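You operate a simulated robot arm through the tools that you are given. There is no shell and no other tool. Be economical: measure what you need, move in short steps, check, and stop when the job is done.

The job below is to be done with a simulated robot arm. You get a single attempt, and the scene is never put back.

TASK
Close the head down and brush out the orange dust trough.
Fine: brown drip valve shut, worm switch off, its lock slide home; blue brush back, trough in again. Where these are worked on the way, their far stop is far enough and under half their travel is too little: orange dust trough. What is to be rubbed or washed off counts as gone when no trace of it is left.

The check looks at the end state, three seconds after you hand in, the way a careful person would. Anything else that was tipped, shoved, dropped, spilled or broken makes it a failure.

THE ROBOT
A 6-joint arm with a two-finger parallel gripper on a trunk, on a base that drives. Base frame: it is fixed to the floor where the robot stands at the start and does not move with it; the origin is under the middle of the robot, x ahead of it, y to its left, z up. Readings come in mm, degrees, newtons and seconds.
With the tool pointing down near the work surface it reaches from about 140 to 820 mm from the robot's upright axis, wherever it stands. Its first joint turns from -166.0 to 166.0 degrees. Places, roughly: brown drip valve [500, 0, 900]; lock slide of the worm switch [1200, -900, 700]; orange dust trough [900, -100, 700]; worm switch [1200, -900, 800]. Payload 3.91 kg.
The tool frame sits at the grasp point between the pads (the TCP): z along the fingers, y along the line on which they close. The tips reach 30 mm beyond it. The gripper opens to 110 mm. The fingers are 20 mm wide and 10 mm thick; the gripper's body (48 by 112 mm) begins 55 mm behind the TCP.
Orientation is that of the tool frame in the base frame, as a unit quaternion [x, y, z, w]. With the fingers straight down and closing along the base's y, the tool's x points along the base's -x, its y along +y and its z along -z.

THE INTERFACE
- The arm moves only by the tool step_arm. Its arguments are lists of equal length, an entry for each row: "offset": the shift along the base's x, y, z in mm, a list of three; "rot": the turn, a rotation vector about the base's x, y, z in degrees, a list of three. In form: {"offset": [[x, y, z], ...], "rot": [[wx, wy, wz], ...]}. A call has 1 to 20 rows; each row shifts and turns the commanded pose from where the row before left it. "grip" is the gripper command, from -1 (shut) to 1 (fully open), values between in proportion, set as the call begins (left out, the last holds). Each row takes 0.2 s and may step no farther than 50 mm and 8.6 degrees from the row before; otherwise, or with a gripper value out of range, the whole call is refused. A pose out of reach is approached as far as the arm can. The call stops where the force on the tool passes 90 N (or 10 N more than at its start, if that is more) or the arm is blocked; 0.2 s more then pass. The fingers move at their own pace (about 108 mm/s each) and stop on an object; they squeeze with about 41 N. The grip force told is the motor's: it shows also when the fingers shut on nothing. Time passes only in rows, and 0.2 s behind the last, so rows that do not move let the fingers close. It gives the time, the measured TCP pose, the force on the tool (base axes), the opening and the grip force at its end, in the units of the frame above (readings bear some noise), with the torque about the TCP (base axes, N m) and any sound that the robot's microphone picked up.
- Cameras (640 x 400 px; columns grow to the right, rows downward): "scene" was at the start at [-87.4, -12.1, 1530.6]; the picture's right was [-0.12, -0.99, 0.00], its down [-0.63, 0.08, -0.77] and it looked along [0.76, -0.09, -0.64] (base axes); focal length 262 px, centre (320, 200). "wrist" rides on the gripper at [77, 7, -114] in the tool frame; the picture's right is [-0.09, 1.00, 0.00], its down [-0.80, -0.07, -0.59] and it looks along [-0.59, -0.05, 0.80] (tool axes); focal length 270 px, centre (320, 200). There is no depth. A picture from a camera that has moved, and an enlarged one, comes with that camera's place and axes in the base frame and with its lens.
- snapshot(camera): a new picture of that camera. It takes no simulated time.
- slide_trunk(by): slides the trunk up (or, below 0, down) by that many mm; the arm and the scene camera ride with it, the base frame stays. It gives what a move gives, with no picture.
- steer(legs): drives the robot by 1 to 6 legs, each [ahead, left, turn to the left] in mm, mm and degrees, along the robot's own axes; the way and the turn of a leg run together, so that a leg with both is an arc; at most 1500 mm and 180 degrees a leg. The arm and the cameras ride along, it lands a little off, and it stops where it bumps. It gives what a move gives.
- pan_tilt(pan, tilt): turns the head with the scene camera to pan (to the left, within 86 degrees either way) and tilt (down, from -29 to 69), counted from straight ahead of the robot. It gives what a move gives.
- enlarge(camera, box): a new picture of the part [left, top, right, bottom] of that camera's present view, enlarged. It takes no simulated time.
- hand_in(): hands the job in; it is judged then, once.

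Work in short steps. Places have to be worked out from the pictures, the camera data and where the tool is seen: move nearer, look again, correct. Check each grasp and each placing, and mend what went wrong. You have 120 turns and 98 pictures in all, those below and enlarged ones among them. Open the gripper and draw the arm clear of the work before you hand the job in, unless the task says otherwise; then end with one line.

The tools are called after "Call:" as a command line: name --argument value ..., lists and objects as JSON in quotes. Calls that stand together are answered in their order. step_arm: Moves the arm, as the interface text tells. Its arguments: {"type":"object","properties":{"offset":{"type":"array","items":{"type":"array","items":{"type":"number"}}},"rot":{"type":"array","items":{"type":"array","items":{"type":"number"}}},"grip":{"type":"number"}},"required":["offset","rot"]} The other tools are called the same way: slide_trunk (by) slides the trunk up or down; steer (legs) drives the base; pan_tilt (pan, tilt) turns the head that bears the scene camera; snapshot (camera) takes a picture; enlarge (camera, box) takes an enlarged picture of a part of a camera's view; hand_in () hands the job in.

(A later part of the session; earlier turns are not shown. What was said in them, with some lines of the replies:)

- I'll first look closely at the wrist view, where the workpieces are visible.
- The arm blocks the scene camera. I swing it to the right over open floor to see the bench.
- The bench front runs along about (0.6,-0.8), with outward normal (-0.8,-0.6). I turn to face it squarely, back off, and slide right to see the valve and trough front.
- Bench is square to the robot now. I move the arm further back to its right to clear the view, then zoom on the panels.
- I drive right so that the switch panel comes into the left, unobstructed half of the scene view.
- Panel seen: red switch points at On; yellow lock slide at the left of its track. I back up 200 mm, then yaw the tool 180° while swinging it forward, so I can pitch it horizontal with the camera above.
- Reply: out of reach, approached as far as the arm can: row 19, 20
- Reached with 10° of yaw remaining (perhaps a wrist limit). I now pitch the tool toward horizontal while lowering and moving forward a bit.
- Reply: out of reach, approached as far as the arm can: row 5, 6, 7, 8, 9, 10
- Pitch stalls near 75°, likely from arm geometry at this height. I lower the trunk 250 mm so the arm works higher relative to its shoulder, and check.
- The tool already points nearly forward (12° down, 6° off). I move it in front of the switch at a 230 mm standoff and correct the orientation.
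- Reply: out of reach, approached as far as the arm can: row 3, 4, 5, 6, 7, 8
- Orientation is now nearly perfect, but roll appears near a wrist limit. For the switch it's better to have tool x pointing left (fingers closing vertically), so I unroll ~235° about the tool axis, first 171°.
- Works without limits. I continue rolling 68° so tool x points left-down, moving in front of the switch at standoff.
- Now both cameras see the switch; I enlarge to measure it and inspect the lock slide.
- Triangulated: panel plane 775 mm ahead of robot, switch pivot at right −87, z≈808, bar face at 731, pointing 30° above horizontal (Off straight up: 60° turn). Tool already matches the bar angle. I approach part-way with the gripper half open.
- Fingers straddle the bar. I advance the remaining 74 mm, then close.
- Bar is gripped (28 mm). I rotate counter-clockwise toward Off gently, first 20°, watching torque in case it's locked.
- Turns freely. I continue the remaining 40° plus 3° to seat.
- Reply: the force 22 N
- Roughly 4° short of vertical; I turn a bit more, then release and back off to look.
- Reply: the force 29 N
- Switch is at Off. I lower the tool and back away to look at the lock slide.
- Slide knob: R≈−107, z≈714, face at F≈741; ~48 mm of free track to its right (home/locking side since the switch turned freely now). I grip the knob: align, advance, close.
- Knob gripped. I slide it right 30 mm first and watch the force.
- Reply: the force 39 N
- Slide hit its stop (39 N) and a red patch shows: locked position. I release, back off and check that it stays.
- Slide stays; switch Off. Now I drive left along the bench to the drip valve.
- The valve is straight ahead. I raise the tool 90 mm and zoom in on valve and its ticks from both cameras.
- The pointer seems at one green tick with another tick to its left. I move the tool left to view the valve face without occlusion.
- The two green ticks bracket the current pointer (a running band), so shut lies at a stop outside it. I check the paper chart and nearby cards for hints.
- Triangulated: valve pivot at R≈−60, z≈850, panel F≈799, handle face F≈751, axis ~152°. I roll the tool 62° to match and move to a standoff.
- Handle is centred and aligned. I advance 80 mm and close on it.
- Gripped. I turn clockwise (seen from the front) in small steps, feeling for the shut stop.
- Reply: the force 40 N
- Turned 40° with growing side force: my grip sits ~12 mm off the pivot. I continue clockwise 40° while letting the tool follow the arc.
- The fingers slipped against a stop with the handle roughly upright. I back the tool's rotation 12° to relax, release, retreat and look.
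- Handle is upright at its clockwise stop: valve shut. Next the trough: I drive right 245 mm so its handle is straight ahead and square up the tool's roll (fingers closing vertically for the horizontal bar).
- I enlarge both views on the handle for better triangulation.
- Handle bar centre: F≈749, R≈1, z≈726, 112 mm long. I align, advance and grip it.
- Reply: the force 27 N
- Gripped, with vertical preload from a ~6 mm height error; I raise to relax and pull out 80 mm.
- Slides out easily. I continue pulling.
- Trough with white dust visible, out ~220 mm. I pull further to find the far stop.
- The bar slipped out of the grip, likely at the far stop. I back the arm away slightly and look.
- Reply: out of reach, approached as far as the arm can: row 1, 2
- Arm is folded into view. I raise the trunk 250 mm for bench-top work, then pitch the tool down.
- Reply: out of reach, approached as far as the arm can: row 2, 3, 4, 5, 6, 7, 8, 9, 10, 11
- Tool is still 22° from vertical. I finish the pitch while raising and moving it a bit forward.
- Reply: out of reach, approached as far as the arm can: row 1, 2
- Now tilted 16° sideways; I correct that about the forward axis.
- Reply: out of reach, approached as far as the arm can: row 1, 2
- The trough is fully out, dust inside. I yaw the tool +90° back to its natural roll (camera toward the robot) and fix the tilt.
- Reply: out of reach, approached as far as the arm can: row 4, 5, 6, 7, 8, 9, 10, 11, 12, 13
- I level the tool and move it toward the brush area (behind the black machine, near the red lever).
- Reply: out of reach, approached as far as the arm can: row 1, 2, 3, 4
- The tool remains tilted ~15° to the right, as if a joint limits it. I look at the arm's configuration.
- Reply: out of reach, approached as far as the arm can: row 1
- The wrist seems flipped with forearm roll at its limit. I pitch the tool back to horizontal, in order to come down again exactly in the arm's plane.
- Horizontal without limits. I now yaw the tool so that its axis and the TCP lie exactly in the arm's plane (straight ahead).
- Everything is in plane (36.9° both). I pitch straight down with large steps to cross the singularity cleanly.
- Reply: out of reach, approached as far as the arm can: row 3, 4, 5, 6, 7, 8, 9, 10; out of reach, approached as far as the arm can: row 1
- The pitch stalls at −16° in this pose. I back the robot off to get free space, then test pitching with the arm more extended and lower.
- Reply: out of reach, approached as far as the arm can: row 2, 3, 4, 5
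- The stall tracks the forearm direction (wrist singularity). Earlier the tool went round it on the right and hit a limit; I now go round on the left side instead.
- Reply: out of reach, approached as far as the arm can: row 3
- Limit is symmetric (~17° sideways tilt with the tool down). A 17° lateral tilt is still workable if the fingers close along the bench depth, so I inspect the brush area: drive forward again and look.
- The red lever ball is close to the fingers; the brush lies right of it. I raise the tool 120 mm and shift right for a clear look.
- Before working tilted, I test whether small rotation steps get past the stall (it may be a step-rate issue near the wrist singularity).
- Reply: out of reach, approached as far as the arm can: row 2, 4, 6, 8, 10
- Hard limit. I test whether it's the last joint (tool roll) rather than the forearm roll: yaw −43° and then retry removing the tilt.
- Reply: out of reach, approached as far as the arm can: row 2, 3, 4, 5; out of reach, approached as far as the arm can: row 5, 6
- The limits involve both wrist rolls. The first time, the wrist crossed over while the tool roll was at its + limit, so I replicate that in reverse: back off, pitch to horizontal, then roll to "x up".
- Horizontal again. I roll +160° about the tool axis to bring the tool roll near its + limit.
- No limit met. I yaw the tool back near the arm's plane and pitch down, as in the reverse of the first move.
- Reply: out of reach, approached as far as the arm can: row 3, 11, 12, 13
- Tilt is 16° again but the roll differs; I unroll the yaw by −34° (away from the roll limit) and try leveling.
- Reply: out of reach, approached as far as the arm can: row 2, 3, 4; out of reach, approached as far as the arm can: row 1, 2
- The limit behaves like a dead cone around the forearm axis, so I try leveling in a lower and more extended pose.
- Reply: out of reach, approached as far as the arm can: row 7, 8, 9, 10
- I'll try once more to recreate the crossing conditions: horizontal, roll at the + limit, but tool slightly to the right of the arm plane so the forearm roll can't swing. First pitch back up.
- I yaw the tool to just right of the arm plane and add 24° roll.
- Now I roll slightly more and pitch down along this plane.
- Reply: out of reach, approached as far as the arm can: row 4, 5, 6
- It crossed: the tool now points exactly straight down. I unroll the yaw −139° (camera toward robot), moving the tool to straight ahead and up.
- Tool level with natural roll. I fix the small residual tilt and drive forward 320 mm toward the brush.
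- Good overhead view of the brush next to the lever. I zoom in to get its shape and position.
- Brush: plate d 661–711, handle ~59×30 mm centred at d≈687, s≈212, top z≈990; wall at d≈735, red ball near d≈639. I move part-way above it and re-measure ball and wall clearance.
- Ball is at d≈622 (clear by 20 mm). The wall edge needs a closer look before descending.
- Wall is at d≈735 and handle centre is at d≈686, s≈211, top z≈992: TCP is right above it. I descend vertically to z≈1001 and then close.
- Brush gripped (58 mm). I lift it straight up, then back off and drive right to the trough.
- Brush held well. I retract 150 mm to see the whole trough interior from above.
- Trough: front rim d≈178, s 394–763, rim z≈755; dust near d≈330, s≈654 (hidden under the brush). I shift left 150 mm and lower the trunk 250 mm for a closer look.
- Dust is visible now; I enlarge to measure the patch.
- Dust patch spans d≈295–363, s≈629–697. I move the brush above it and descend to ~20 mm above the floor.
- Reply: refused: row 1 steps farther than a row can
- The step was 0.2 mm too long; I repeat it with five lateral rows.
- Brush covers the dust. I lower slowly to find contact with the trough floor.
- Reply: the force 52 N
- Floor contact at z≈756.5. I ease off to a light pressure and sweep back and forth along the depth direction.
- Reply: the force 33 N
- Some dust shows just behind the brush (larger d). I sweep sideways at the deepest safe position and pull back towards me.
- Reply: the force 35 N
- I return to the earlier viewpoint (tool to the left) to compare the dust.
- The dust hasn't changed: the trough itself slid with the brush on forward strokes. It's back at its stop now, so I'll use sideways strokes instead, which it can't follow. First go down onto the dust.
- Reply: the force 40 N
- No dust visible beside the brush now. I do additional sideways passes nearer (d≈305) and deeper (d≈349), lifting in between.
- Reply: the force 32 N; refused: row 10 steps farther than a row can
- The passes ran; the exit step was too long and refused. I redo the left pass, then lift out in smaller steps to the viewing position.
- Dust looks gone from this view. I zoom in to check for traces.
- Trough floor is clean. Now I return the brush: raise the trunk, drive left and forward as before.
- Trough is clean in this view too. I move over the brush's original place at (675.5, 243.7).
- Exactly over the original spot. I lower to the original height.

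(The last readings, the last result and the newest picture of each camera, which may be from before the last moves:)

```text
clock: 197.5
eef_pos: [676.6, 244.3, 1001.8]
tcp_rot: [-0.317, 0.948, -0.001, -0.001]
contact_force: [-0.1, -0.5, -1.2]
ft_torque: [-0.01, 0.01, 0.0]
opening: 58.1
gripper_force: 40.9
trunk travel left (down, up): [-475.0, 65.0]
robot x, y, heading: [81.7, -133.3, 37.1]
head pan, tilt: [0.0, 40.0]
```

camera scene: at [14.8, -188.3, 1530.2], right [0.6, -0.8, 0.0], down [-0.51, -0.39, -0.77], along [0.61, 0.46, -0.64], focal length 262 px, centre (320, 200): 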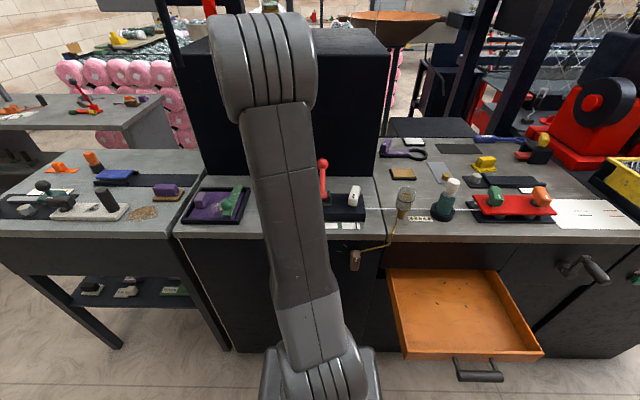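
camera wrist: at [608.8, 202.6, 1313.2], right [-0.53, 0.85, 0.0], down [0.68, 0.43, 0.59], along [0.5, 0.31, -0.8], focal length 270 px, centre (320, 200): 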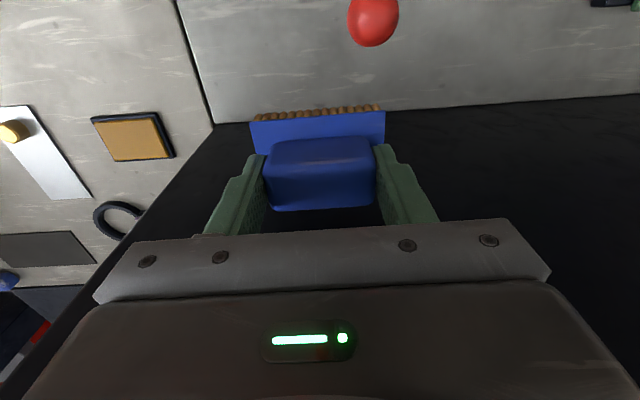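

Nearly touching; I lower the last mm, then open and lift away vertically.

Call:
step_arm --offset '[[0, 0, -1], [0, 0, -0.7]]' --rot '[[0, 0, 0], [0, 0, 0]]'

Call:
step_arm --offset '[[0, 0, 0], [0, 0, 0], [0, 0, 0], [0, 0, 20], [0, 0, 40], [0, 0, 40], [0, 0, 40], [0, 0, 40]]' --rot '[[0, 0, 0], [0, 0, 0], [0, 0, 0], [0, 0, 0], [0, 0, 0], [0, 0, 0], [0, 0, 0], [0, 0, 0]]' --grip 0.5

Call:
snapshot --camera "wrist"

```text
clock: 198.1
eef_pos: [676.4, 243.7, 1000.3]
tcp_rot: [-0.317, 0.948, -0.001, -0.002]
contact_force: [0.8, -1.2, -0.3]
ft_torque: [-0.03, 0.02, -0.01]
opening: 58.2
gripper_force: 41.0
trunk travel left (down, up): [-475.0, 65.0]
robot x, y, heading: [84.9, -131.2, 37.1]
head pan, tilt: [0.0, 40.0]
```

```text
clock: 199.9
eef_pos: [676.6, 243.3, 1179.9]
tcp_rot: [-0.317, 0.948, -0.001, -0.001]
contact_force: [0.2, 0.5, 0.4]
ft_torque: [-0.01, 0.04, -0.01]
opening: 82.3
gripper_force: 0.1
trunk travel left (down, up): [-475.0, 65.0]
robot x, y, heading: [84.9, -134.8, 37.0]
head pan, tilt: [0.0, 40.0]
```

```text
13 pictures are left
camera wrist: at [609.3, 202.3, 1294.7], right [-0.53, 0.85, 0.0], down [0.68, 0.43, 0.59], along [0.5, 0.31, -0.8], focal length 270 px, centre (320, 200)
```

wrist: 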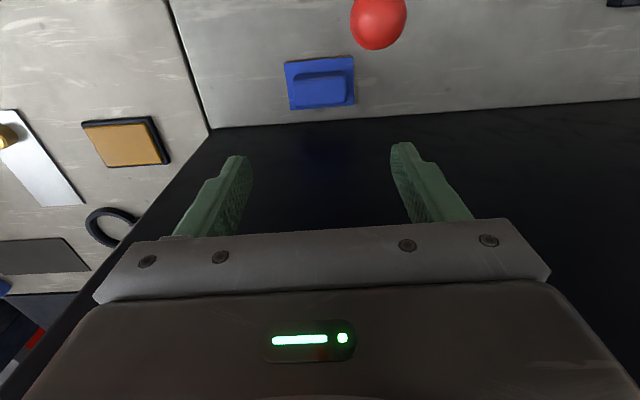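

Brush is back in place. Now to close the trough: I drive back and right so it's straight ahead, with extra distance.

Call:
steer --legs '[[-410, 0, 0], [0, -435, 0]]'

Call:
step_arm --offset '[[0, 0, 0]]' --rot '[[0, 0, 0]]' --grip -1

```text
clock: 204.6
eef_pos: [610.3, -338.3, 1179.3]
tcp_rot: [-0.323, 0.946, -0.001, -0.002]
contact_force: [-0.4, -0.5, 0.1]
ft_torque: [0.04, 0.05, 0.03]
opening: 82.5
gripper_force: 0.0
trunk travel left (down, up): [-475.0, 65.0]
robot x, y, heading: [22.1, -727.2, 37.7]
head pan, tilt: [0.0, 40.0]
```

```text
clock: 205.0
eef_pos: [609.8, -337.9, 1178.2]
tcp_rot: [-0.324, 0.946, -0.001, -0.001]
contact_force: [-0.2, -0.8, 0.1]
ft_torque: [0.04, -0.02, 0.02]
opening: 0.1
gripper_force: 0.0
trunk travel left (down, up): [-475.0, 65.0]
robot x, y, heading: [21.2, -726.5, 37.4]
head pan, tilt: [0.0, 40.0]
```

I retract the closed gripper to in front of the trough handle and tilt it 25° so the wrist stays clear of the bench slab during the push.

Call:
step_arm --offset '[[-40, -16.6, 0], [-40, -16.6, 0], [-40, -16.6, 0], [-40, -16.6, 0], [-40, -16.6, 0], [0, 0, 0]]' --rot '[[0, 0, 0], [0, 0, 0], [5.1, -6.8, 0], [5.1, -6.8, 0], [5.1, -6.8, 0], [0, 0, 0]]'

Call:
slide_trunk --by -250

Call:
snapshot --camera "wrist"

```text
clock: 206.4
eef_pos: [409.6, -419.9, 1180.7]
tcp_rot: [-0.315, 0.923, 0.068, 0.21]
contact_force: [0.3, -0.2, 0.1]
ft_torque: [-0.02, 0.01, 0.0]
opening: 0.2
gripper_force: 37.8
trunk travel left (down, up): [-475.0, 65.0]
robot x, y, heading: [20.6, -726.8, 37.6]
head pan, tilt: [0.0, 40.0]
```

```text
clock: 209.0
eef_pos: [410.6, -420.2, 931.1]
tcp_rot: [-0.315, 0.923, 0.068, 0.209]
contact_force: [0.2, -0.6, 0.2]
ft_torque: [-0.01, 0.02, 0.02]
opening: 0.0
gripper_force: 38.6
trunk travel left (down, up): [-225.0, 315.0]
robot x, y, heading: [25.5, -723.7, 37.8]
head pan, tilt: [0.0, 40.0]
```

```text
12 pictures are left
camera wrist: at [310.3, -487.2, 1000.1], right [-0.55, 0.84, 0.03], down [0.41, 0.23, 0.88], along [0.73, 0.49, -0.47], focal length 270 px, centre (320, 200)
```

wrist: 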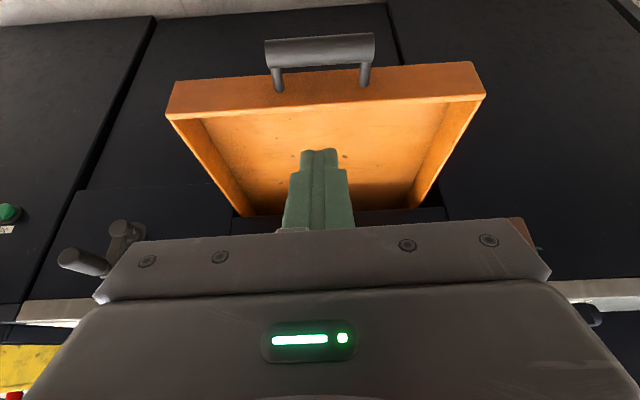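

The handle bar is at d≈130, s≈579, as expected. I lower in front of it and start pushing.

Call:
step_arm --offset '[[0, 0, -45], [0, 0, -45], [0, 0, -45], [0, 0, -40], [0, 0, -16], [16, 12, 0], [16, 12, 0], [16, 12, 0], [16, 12, 0], [16, 12, 0], [16, 12, 0]]' --rot '[[0, 0, 0], [0, 0, 0], [0, 0, 0], [0, 0, 0], [0, 0, 0], [0, 0, 0], [0, 0, 0], [0, 0, 0], [0, 0, 0], [0, 0, 0], [0, 0, 0]]'

Call:
snapshot --camera "wrist"

```text
clock: 211.4
eef_pos: [506.2, -346.2, 738.4]
tcp_rot: [-0.315, 0.923, 0.068, 0.209]
contact_force: [-1.3, 0.2, 0.6]
ft_torque: [0.01, -0.01, 0.0]
opening: 0.3
gripper_force: 37.5
trunk travel left (down, up): [-225.0, 315.0]
robot x, y, heading: [22.5, -726.7, 37.9]
head pan, tilt: [0.0, 40.0]
```

```text
11 pictures are left
camera wrist: at [407.1, -414.5, 808.8], right [-0.55, 0.84, 0.03], down [0.41, 0.23, 0.88], along [0.73, 0.49, -0.47], focal length 270 px, centre (320, 200)
```

wrist: 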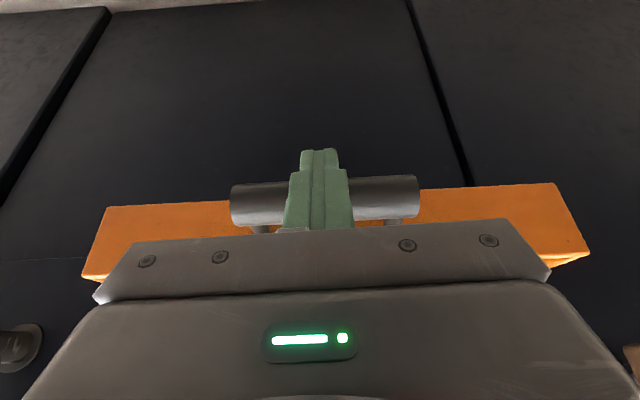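

Pushing evenly with little force. I continue 150 mm.

Call:
step_arm --offset '[[15, 11.2, 0], [15, 11.2, 0], [15, 11.2, 0], [15, 11.2, 0], [15, 11.2, 0], [15, 11.2, 0], [15, 11.2, 0], [15, 11.2, 0]]' --rot '[[0, 0, 0], [0, 0, 0], [0, 0, 0], [0, 0, 0], [0, 0, 0], [0, 0, 0], [0, 0, 0], [0, 0, 0]]'

Call:
step_arm --offset '[[6.4, 4.8, 0], [6.4, 4.8, 0], [3.2, 2.4, 0]]' --rot '[[0, 0, 0], [0, 0, 0], [0, 0, 0]]'

Call:
snapshot --camera "wrist"

```text
clock: 213.2
eef_pos: [626.0, -258.3, 740.2]
tcp_rot: [-0.316, 0.923, 0.069, 0.209]
contact_force: [0.6, -0.2, -0.3]
ft_torque: [0.0, 0.0, 0.0]
opening: 0.0
gripper_force: 38.1
trunk travel left (down, up): [-225.0, 315.0]
robot x, y, heading: [19.8, -723.5, 37.8]
head pan, tilt: [0.0, 40.0]
```

```text
clock: 214.0
eef_pos: [637.9, -248.1, 736.8]
tcp_rot: [-0.315, 0.924, 0.066, 0.206]
contact_force: [-28.9, -19.1, -5.6]
ft_torque: [-0.28, 0.45, -0.03]
opening: 0.1
gripper_force: 37.7
trunk travel left (down, up): [-225.0, 315.0]
robot x, y, heading: [22.1, -725.1, 37.7]
head pan, tilt: [0.0, 40.0]
```

```text
10 pictures are left
camera wrist: at [538.9, -315.7, 808.3], right [-0.54, 0.84, 0.03], down [0.42, 0.24, 0.88], along [0.73, 0.49, -0.48], focal length 270 px, centre (320, 200)
```

wrist: 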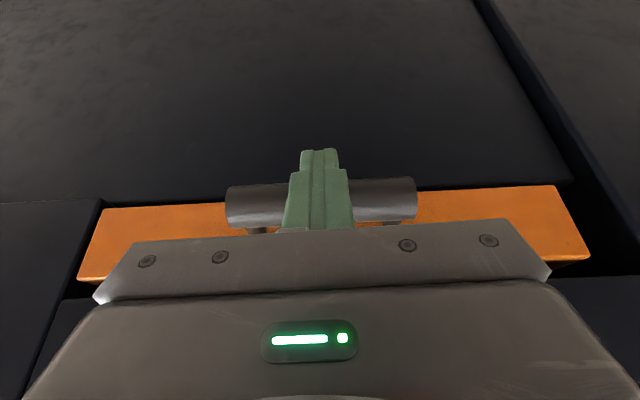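

Stop reached at the expected depth (35 N). I back off and check.

Call:
step_arm --offset '[[-16, -12, 0], [-24, -18, 0], [-32, -24, 0], [-32, -24, 0], [0, 0, 40], [0, 0, 40], [0, 0, 45], [0, 0, 45]]' --rot '[[0, 0, 0], [0, 0, 0], [0, 0, 0], [0, 0, 0], [0, 0, 0], [0, 0, 0], [0, 0, 0], [0, 0, 0]]' --grip 0

Call:
steer --legs '[[-150, -350, 0]]'

Call:
snapshot --camera "scene"

```text
clock: 215.8
eef_pos: [537.5, -323.4, 909.7]
tcp_rot: [-0.315, 0.923, 0.068, 0.209]
contact_force: [0.9, 0.7, -0.2]
ft_torque: [-0.03, 0.01, -0.02]
opening: 54.9
gripper_force: 0.2
trunk travel left (down, up): [-225.0, 315.0]
robot x, y, heading: [22.2, -723.8, 37.9]
head pan, tilt: [0.0, 40.0]
```

```text
clock: 217.7
eef_pos: [617.7, -586.0, 909.1]
tcp_rot: [-0.302, 0.927, 0.066, 0.211]
contact_force: [0.0, -0.3, -0.7]
ft_torque: [0.03, 0.04, 0.0]
opening: 55.2
gripper_force: 0.0
trunk travel left (down, up): [-225.0, 315.0]
robot x, y, heading: [89.8, -973.4, 36.0]
head pan, tilt: [0.0, 40.0]
stopped in leg 1: the robot was blocked; the commanded pose is now the measured one
```

```text
9 pictures are left
camera scene: at [20.5, -1025.0, 1280.2], right [0.59, -0.81, 0.0], down [-0.52, -0.38, -0.77], along [0.62, 0.45, -0.64], focal length 262 px, centre (320, 200)
```

scene: 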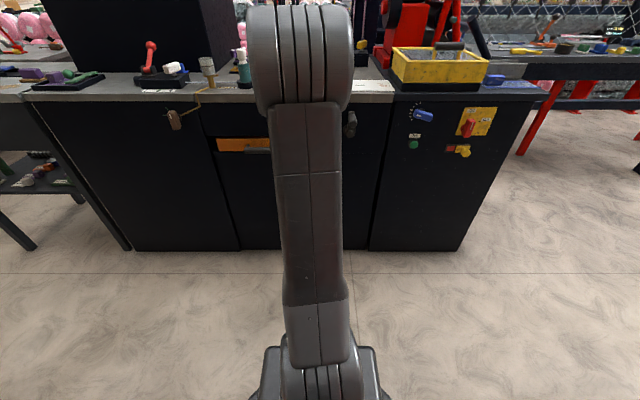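

The drive was blocked by something behind/right. I look in that direction before doing anything else.

Call:
pan_tilt --pan -86 --tilt 45

Call:
snapshot --camera "scene"

```text
clock: 219.3
eef_pos: [617.9, -587.3, 908.8]
tcp_rot: [-0.301, 0.928, 0.064, 0.211]
contact_force: [0.7, 0.1, 0.3]
ft_torque: [-0.02, 0.01, -0.01]
opening: 54.7
gripper_force: 0.1
trunk travel left (down, up): [-225.0, 315.0]
robot x, y, heading: [90.8, -969.3, 36.0]
head pan, tilt: [-85.9, 45.0]
```

```text
8 pictures are left
camera scene: at [4.3, -1137.0, 1272.9], right [-0.76, -0.65, 0.0], down [-0.46, 0.54, -0.71], along [0.46, -0.54, -0.71], focal length 262 px, centre (320, 200)
```

scene: 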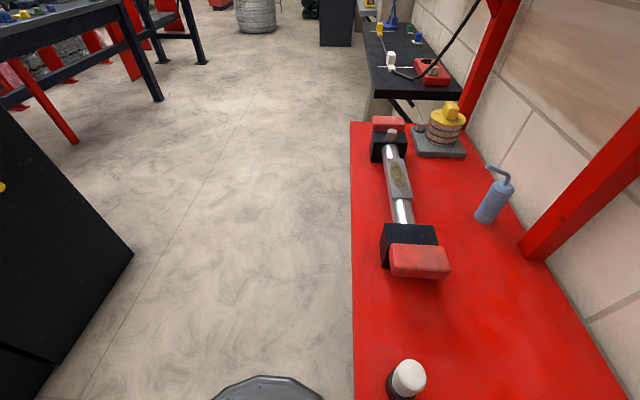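

I touched the edge of a red bench behind; its items all still stand. I move forward away from it, and take a final view of the work area.

Call:
steer --legs '[[90, 0, 0]]'

Call:
pan_tilt --pan 10 --tilt 38

Call:
snapshot --camera "scene"

Call:
enlarge --camera "scene" --box '[60, 40, 380, 220]'

```text
clock: 220.4
eef_pos: [690.2, -533.5, 910.5]
tcp_rot: [-0.303, 0.927, 0.066, 0.211]
contact_force: [0.5, 1.5, 0.0]
ft_torque: [-0.01, 0.03, 0.02]
opening: 55.0
gripper_force: 0.1
trunk travel left (down, up): [-225.0, 315.0]
robot x, y, heading: [162.8, -918.0, 36.0]
head pan, tilt: [-85.9, 45.0]
```

```text
clock: 222.1
eef_pos: [691.1, -533.6, 910.0]
tcp_rot: [-0.303, 0.927, 0.065, 0.211]
contact_force: [-0.2, -0.7, 0.7]
ft_torque: [-0.01, 0.01, -0.01]
opening: 55.2
gripper_force: 0.0
trunk travel left (down, up): [-225.0, 315.0]
robot x, y, heading: [168.9, -918.0, 36.2]
head pan, tilt: [10.0, 38.0]
```

```text
7 pictures are left
camera scene: at [84.7, -959.5, 1283.1], right [0.72, -0.69, 0.0], down [-0.43, -0.44, -0.79], along [0.55, 0.57, -0.62], focal length 262 px, centre (320, 200)
```

scene: 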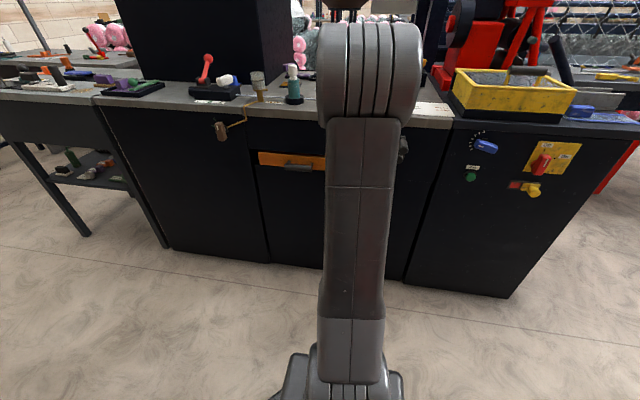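

```text
2.00 times, centred on (220, 130) of scene
camera zoom: at [84.7, -959.5, 1283.1], right [0.72, -0.69, 0.0], down [-0.43, -0.44, -0.79], along [0.55, 0.57, -0.62], focal length 524 px, centre (520, 340)
```

zoom: 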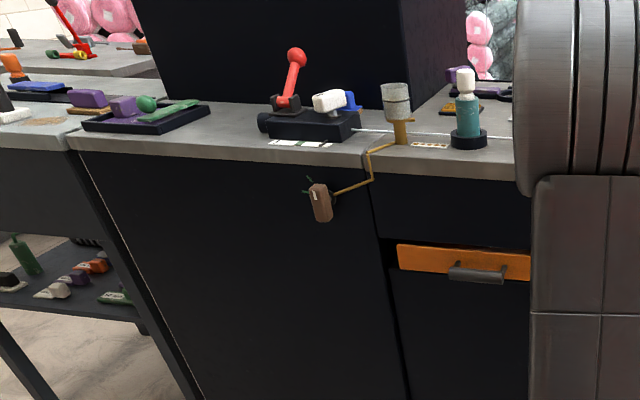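

I check the valve handle's angle and the panel closely.

Call:
enlarge --camera "scene" --box '[195, 100, 255, 150]'

Call:
enlarge --camera "scene" --box '[440, 110, 600, 220]'

```text
8.00 times, centred on (225, 125) of scene
camera zoom: at [84.7, -959.5, 1283.1], right [0.72, -0.69, 0.0], down [-0.43, -0.44, -0.79], along [0.55, 0.57, -0.62], focal length 2097 px, centre (1080, 800)
```

zoom: 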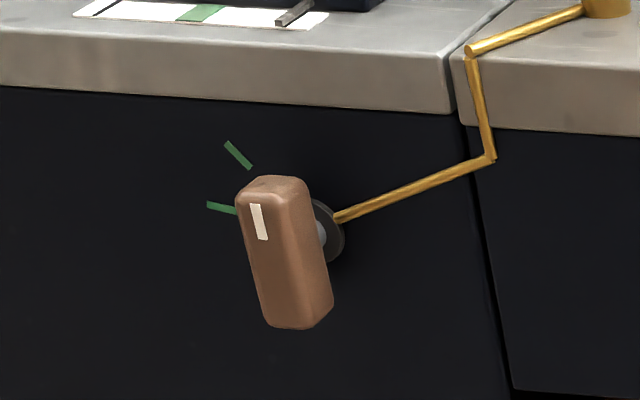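

```text
3.64 times, centred on (520, 165) of scene
camera zoom: at [84.7, -959.5, 1283.1], right [0.72, -0.69, 0.0], down [-0.43, -0.44, -0.79], along [0.55, 0.57, -0.62], focal length 953 px, centre (-407, 327)
```

zoom: 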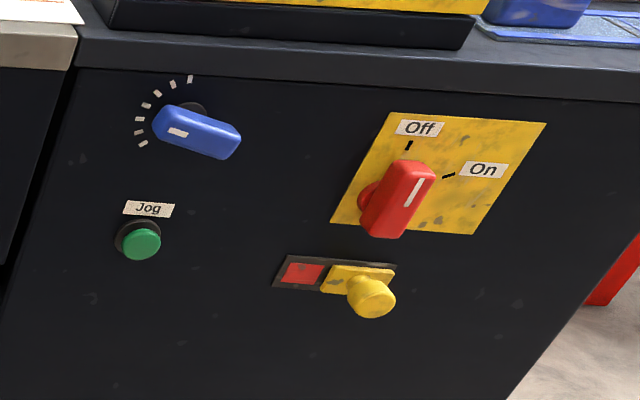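

Everything is in place: the valve handle is upright at its stop, the switch is on Off, and the lock slide sits at its end with the red patch showing. The brush is back, the trough is clean and closed, and the arm is clear, so I hand in.

Call:
hand_in

```text
The job is handed in.
```

I finished the job and handed it in: the drip valve is shut, the worm switch is off with its lock slide home, and the trough is brushed clean and pushed in with the blue brush back in its place. While backing away at the end, the robot bumped the edge of the red bench behind it; nothing I could see there was tipped or moved.
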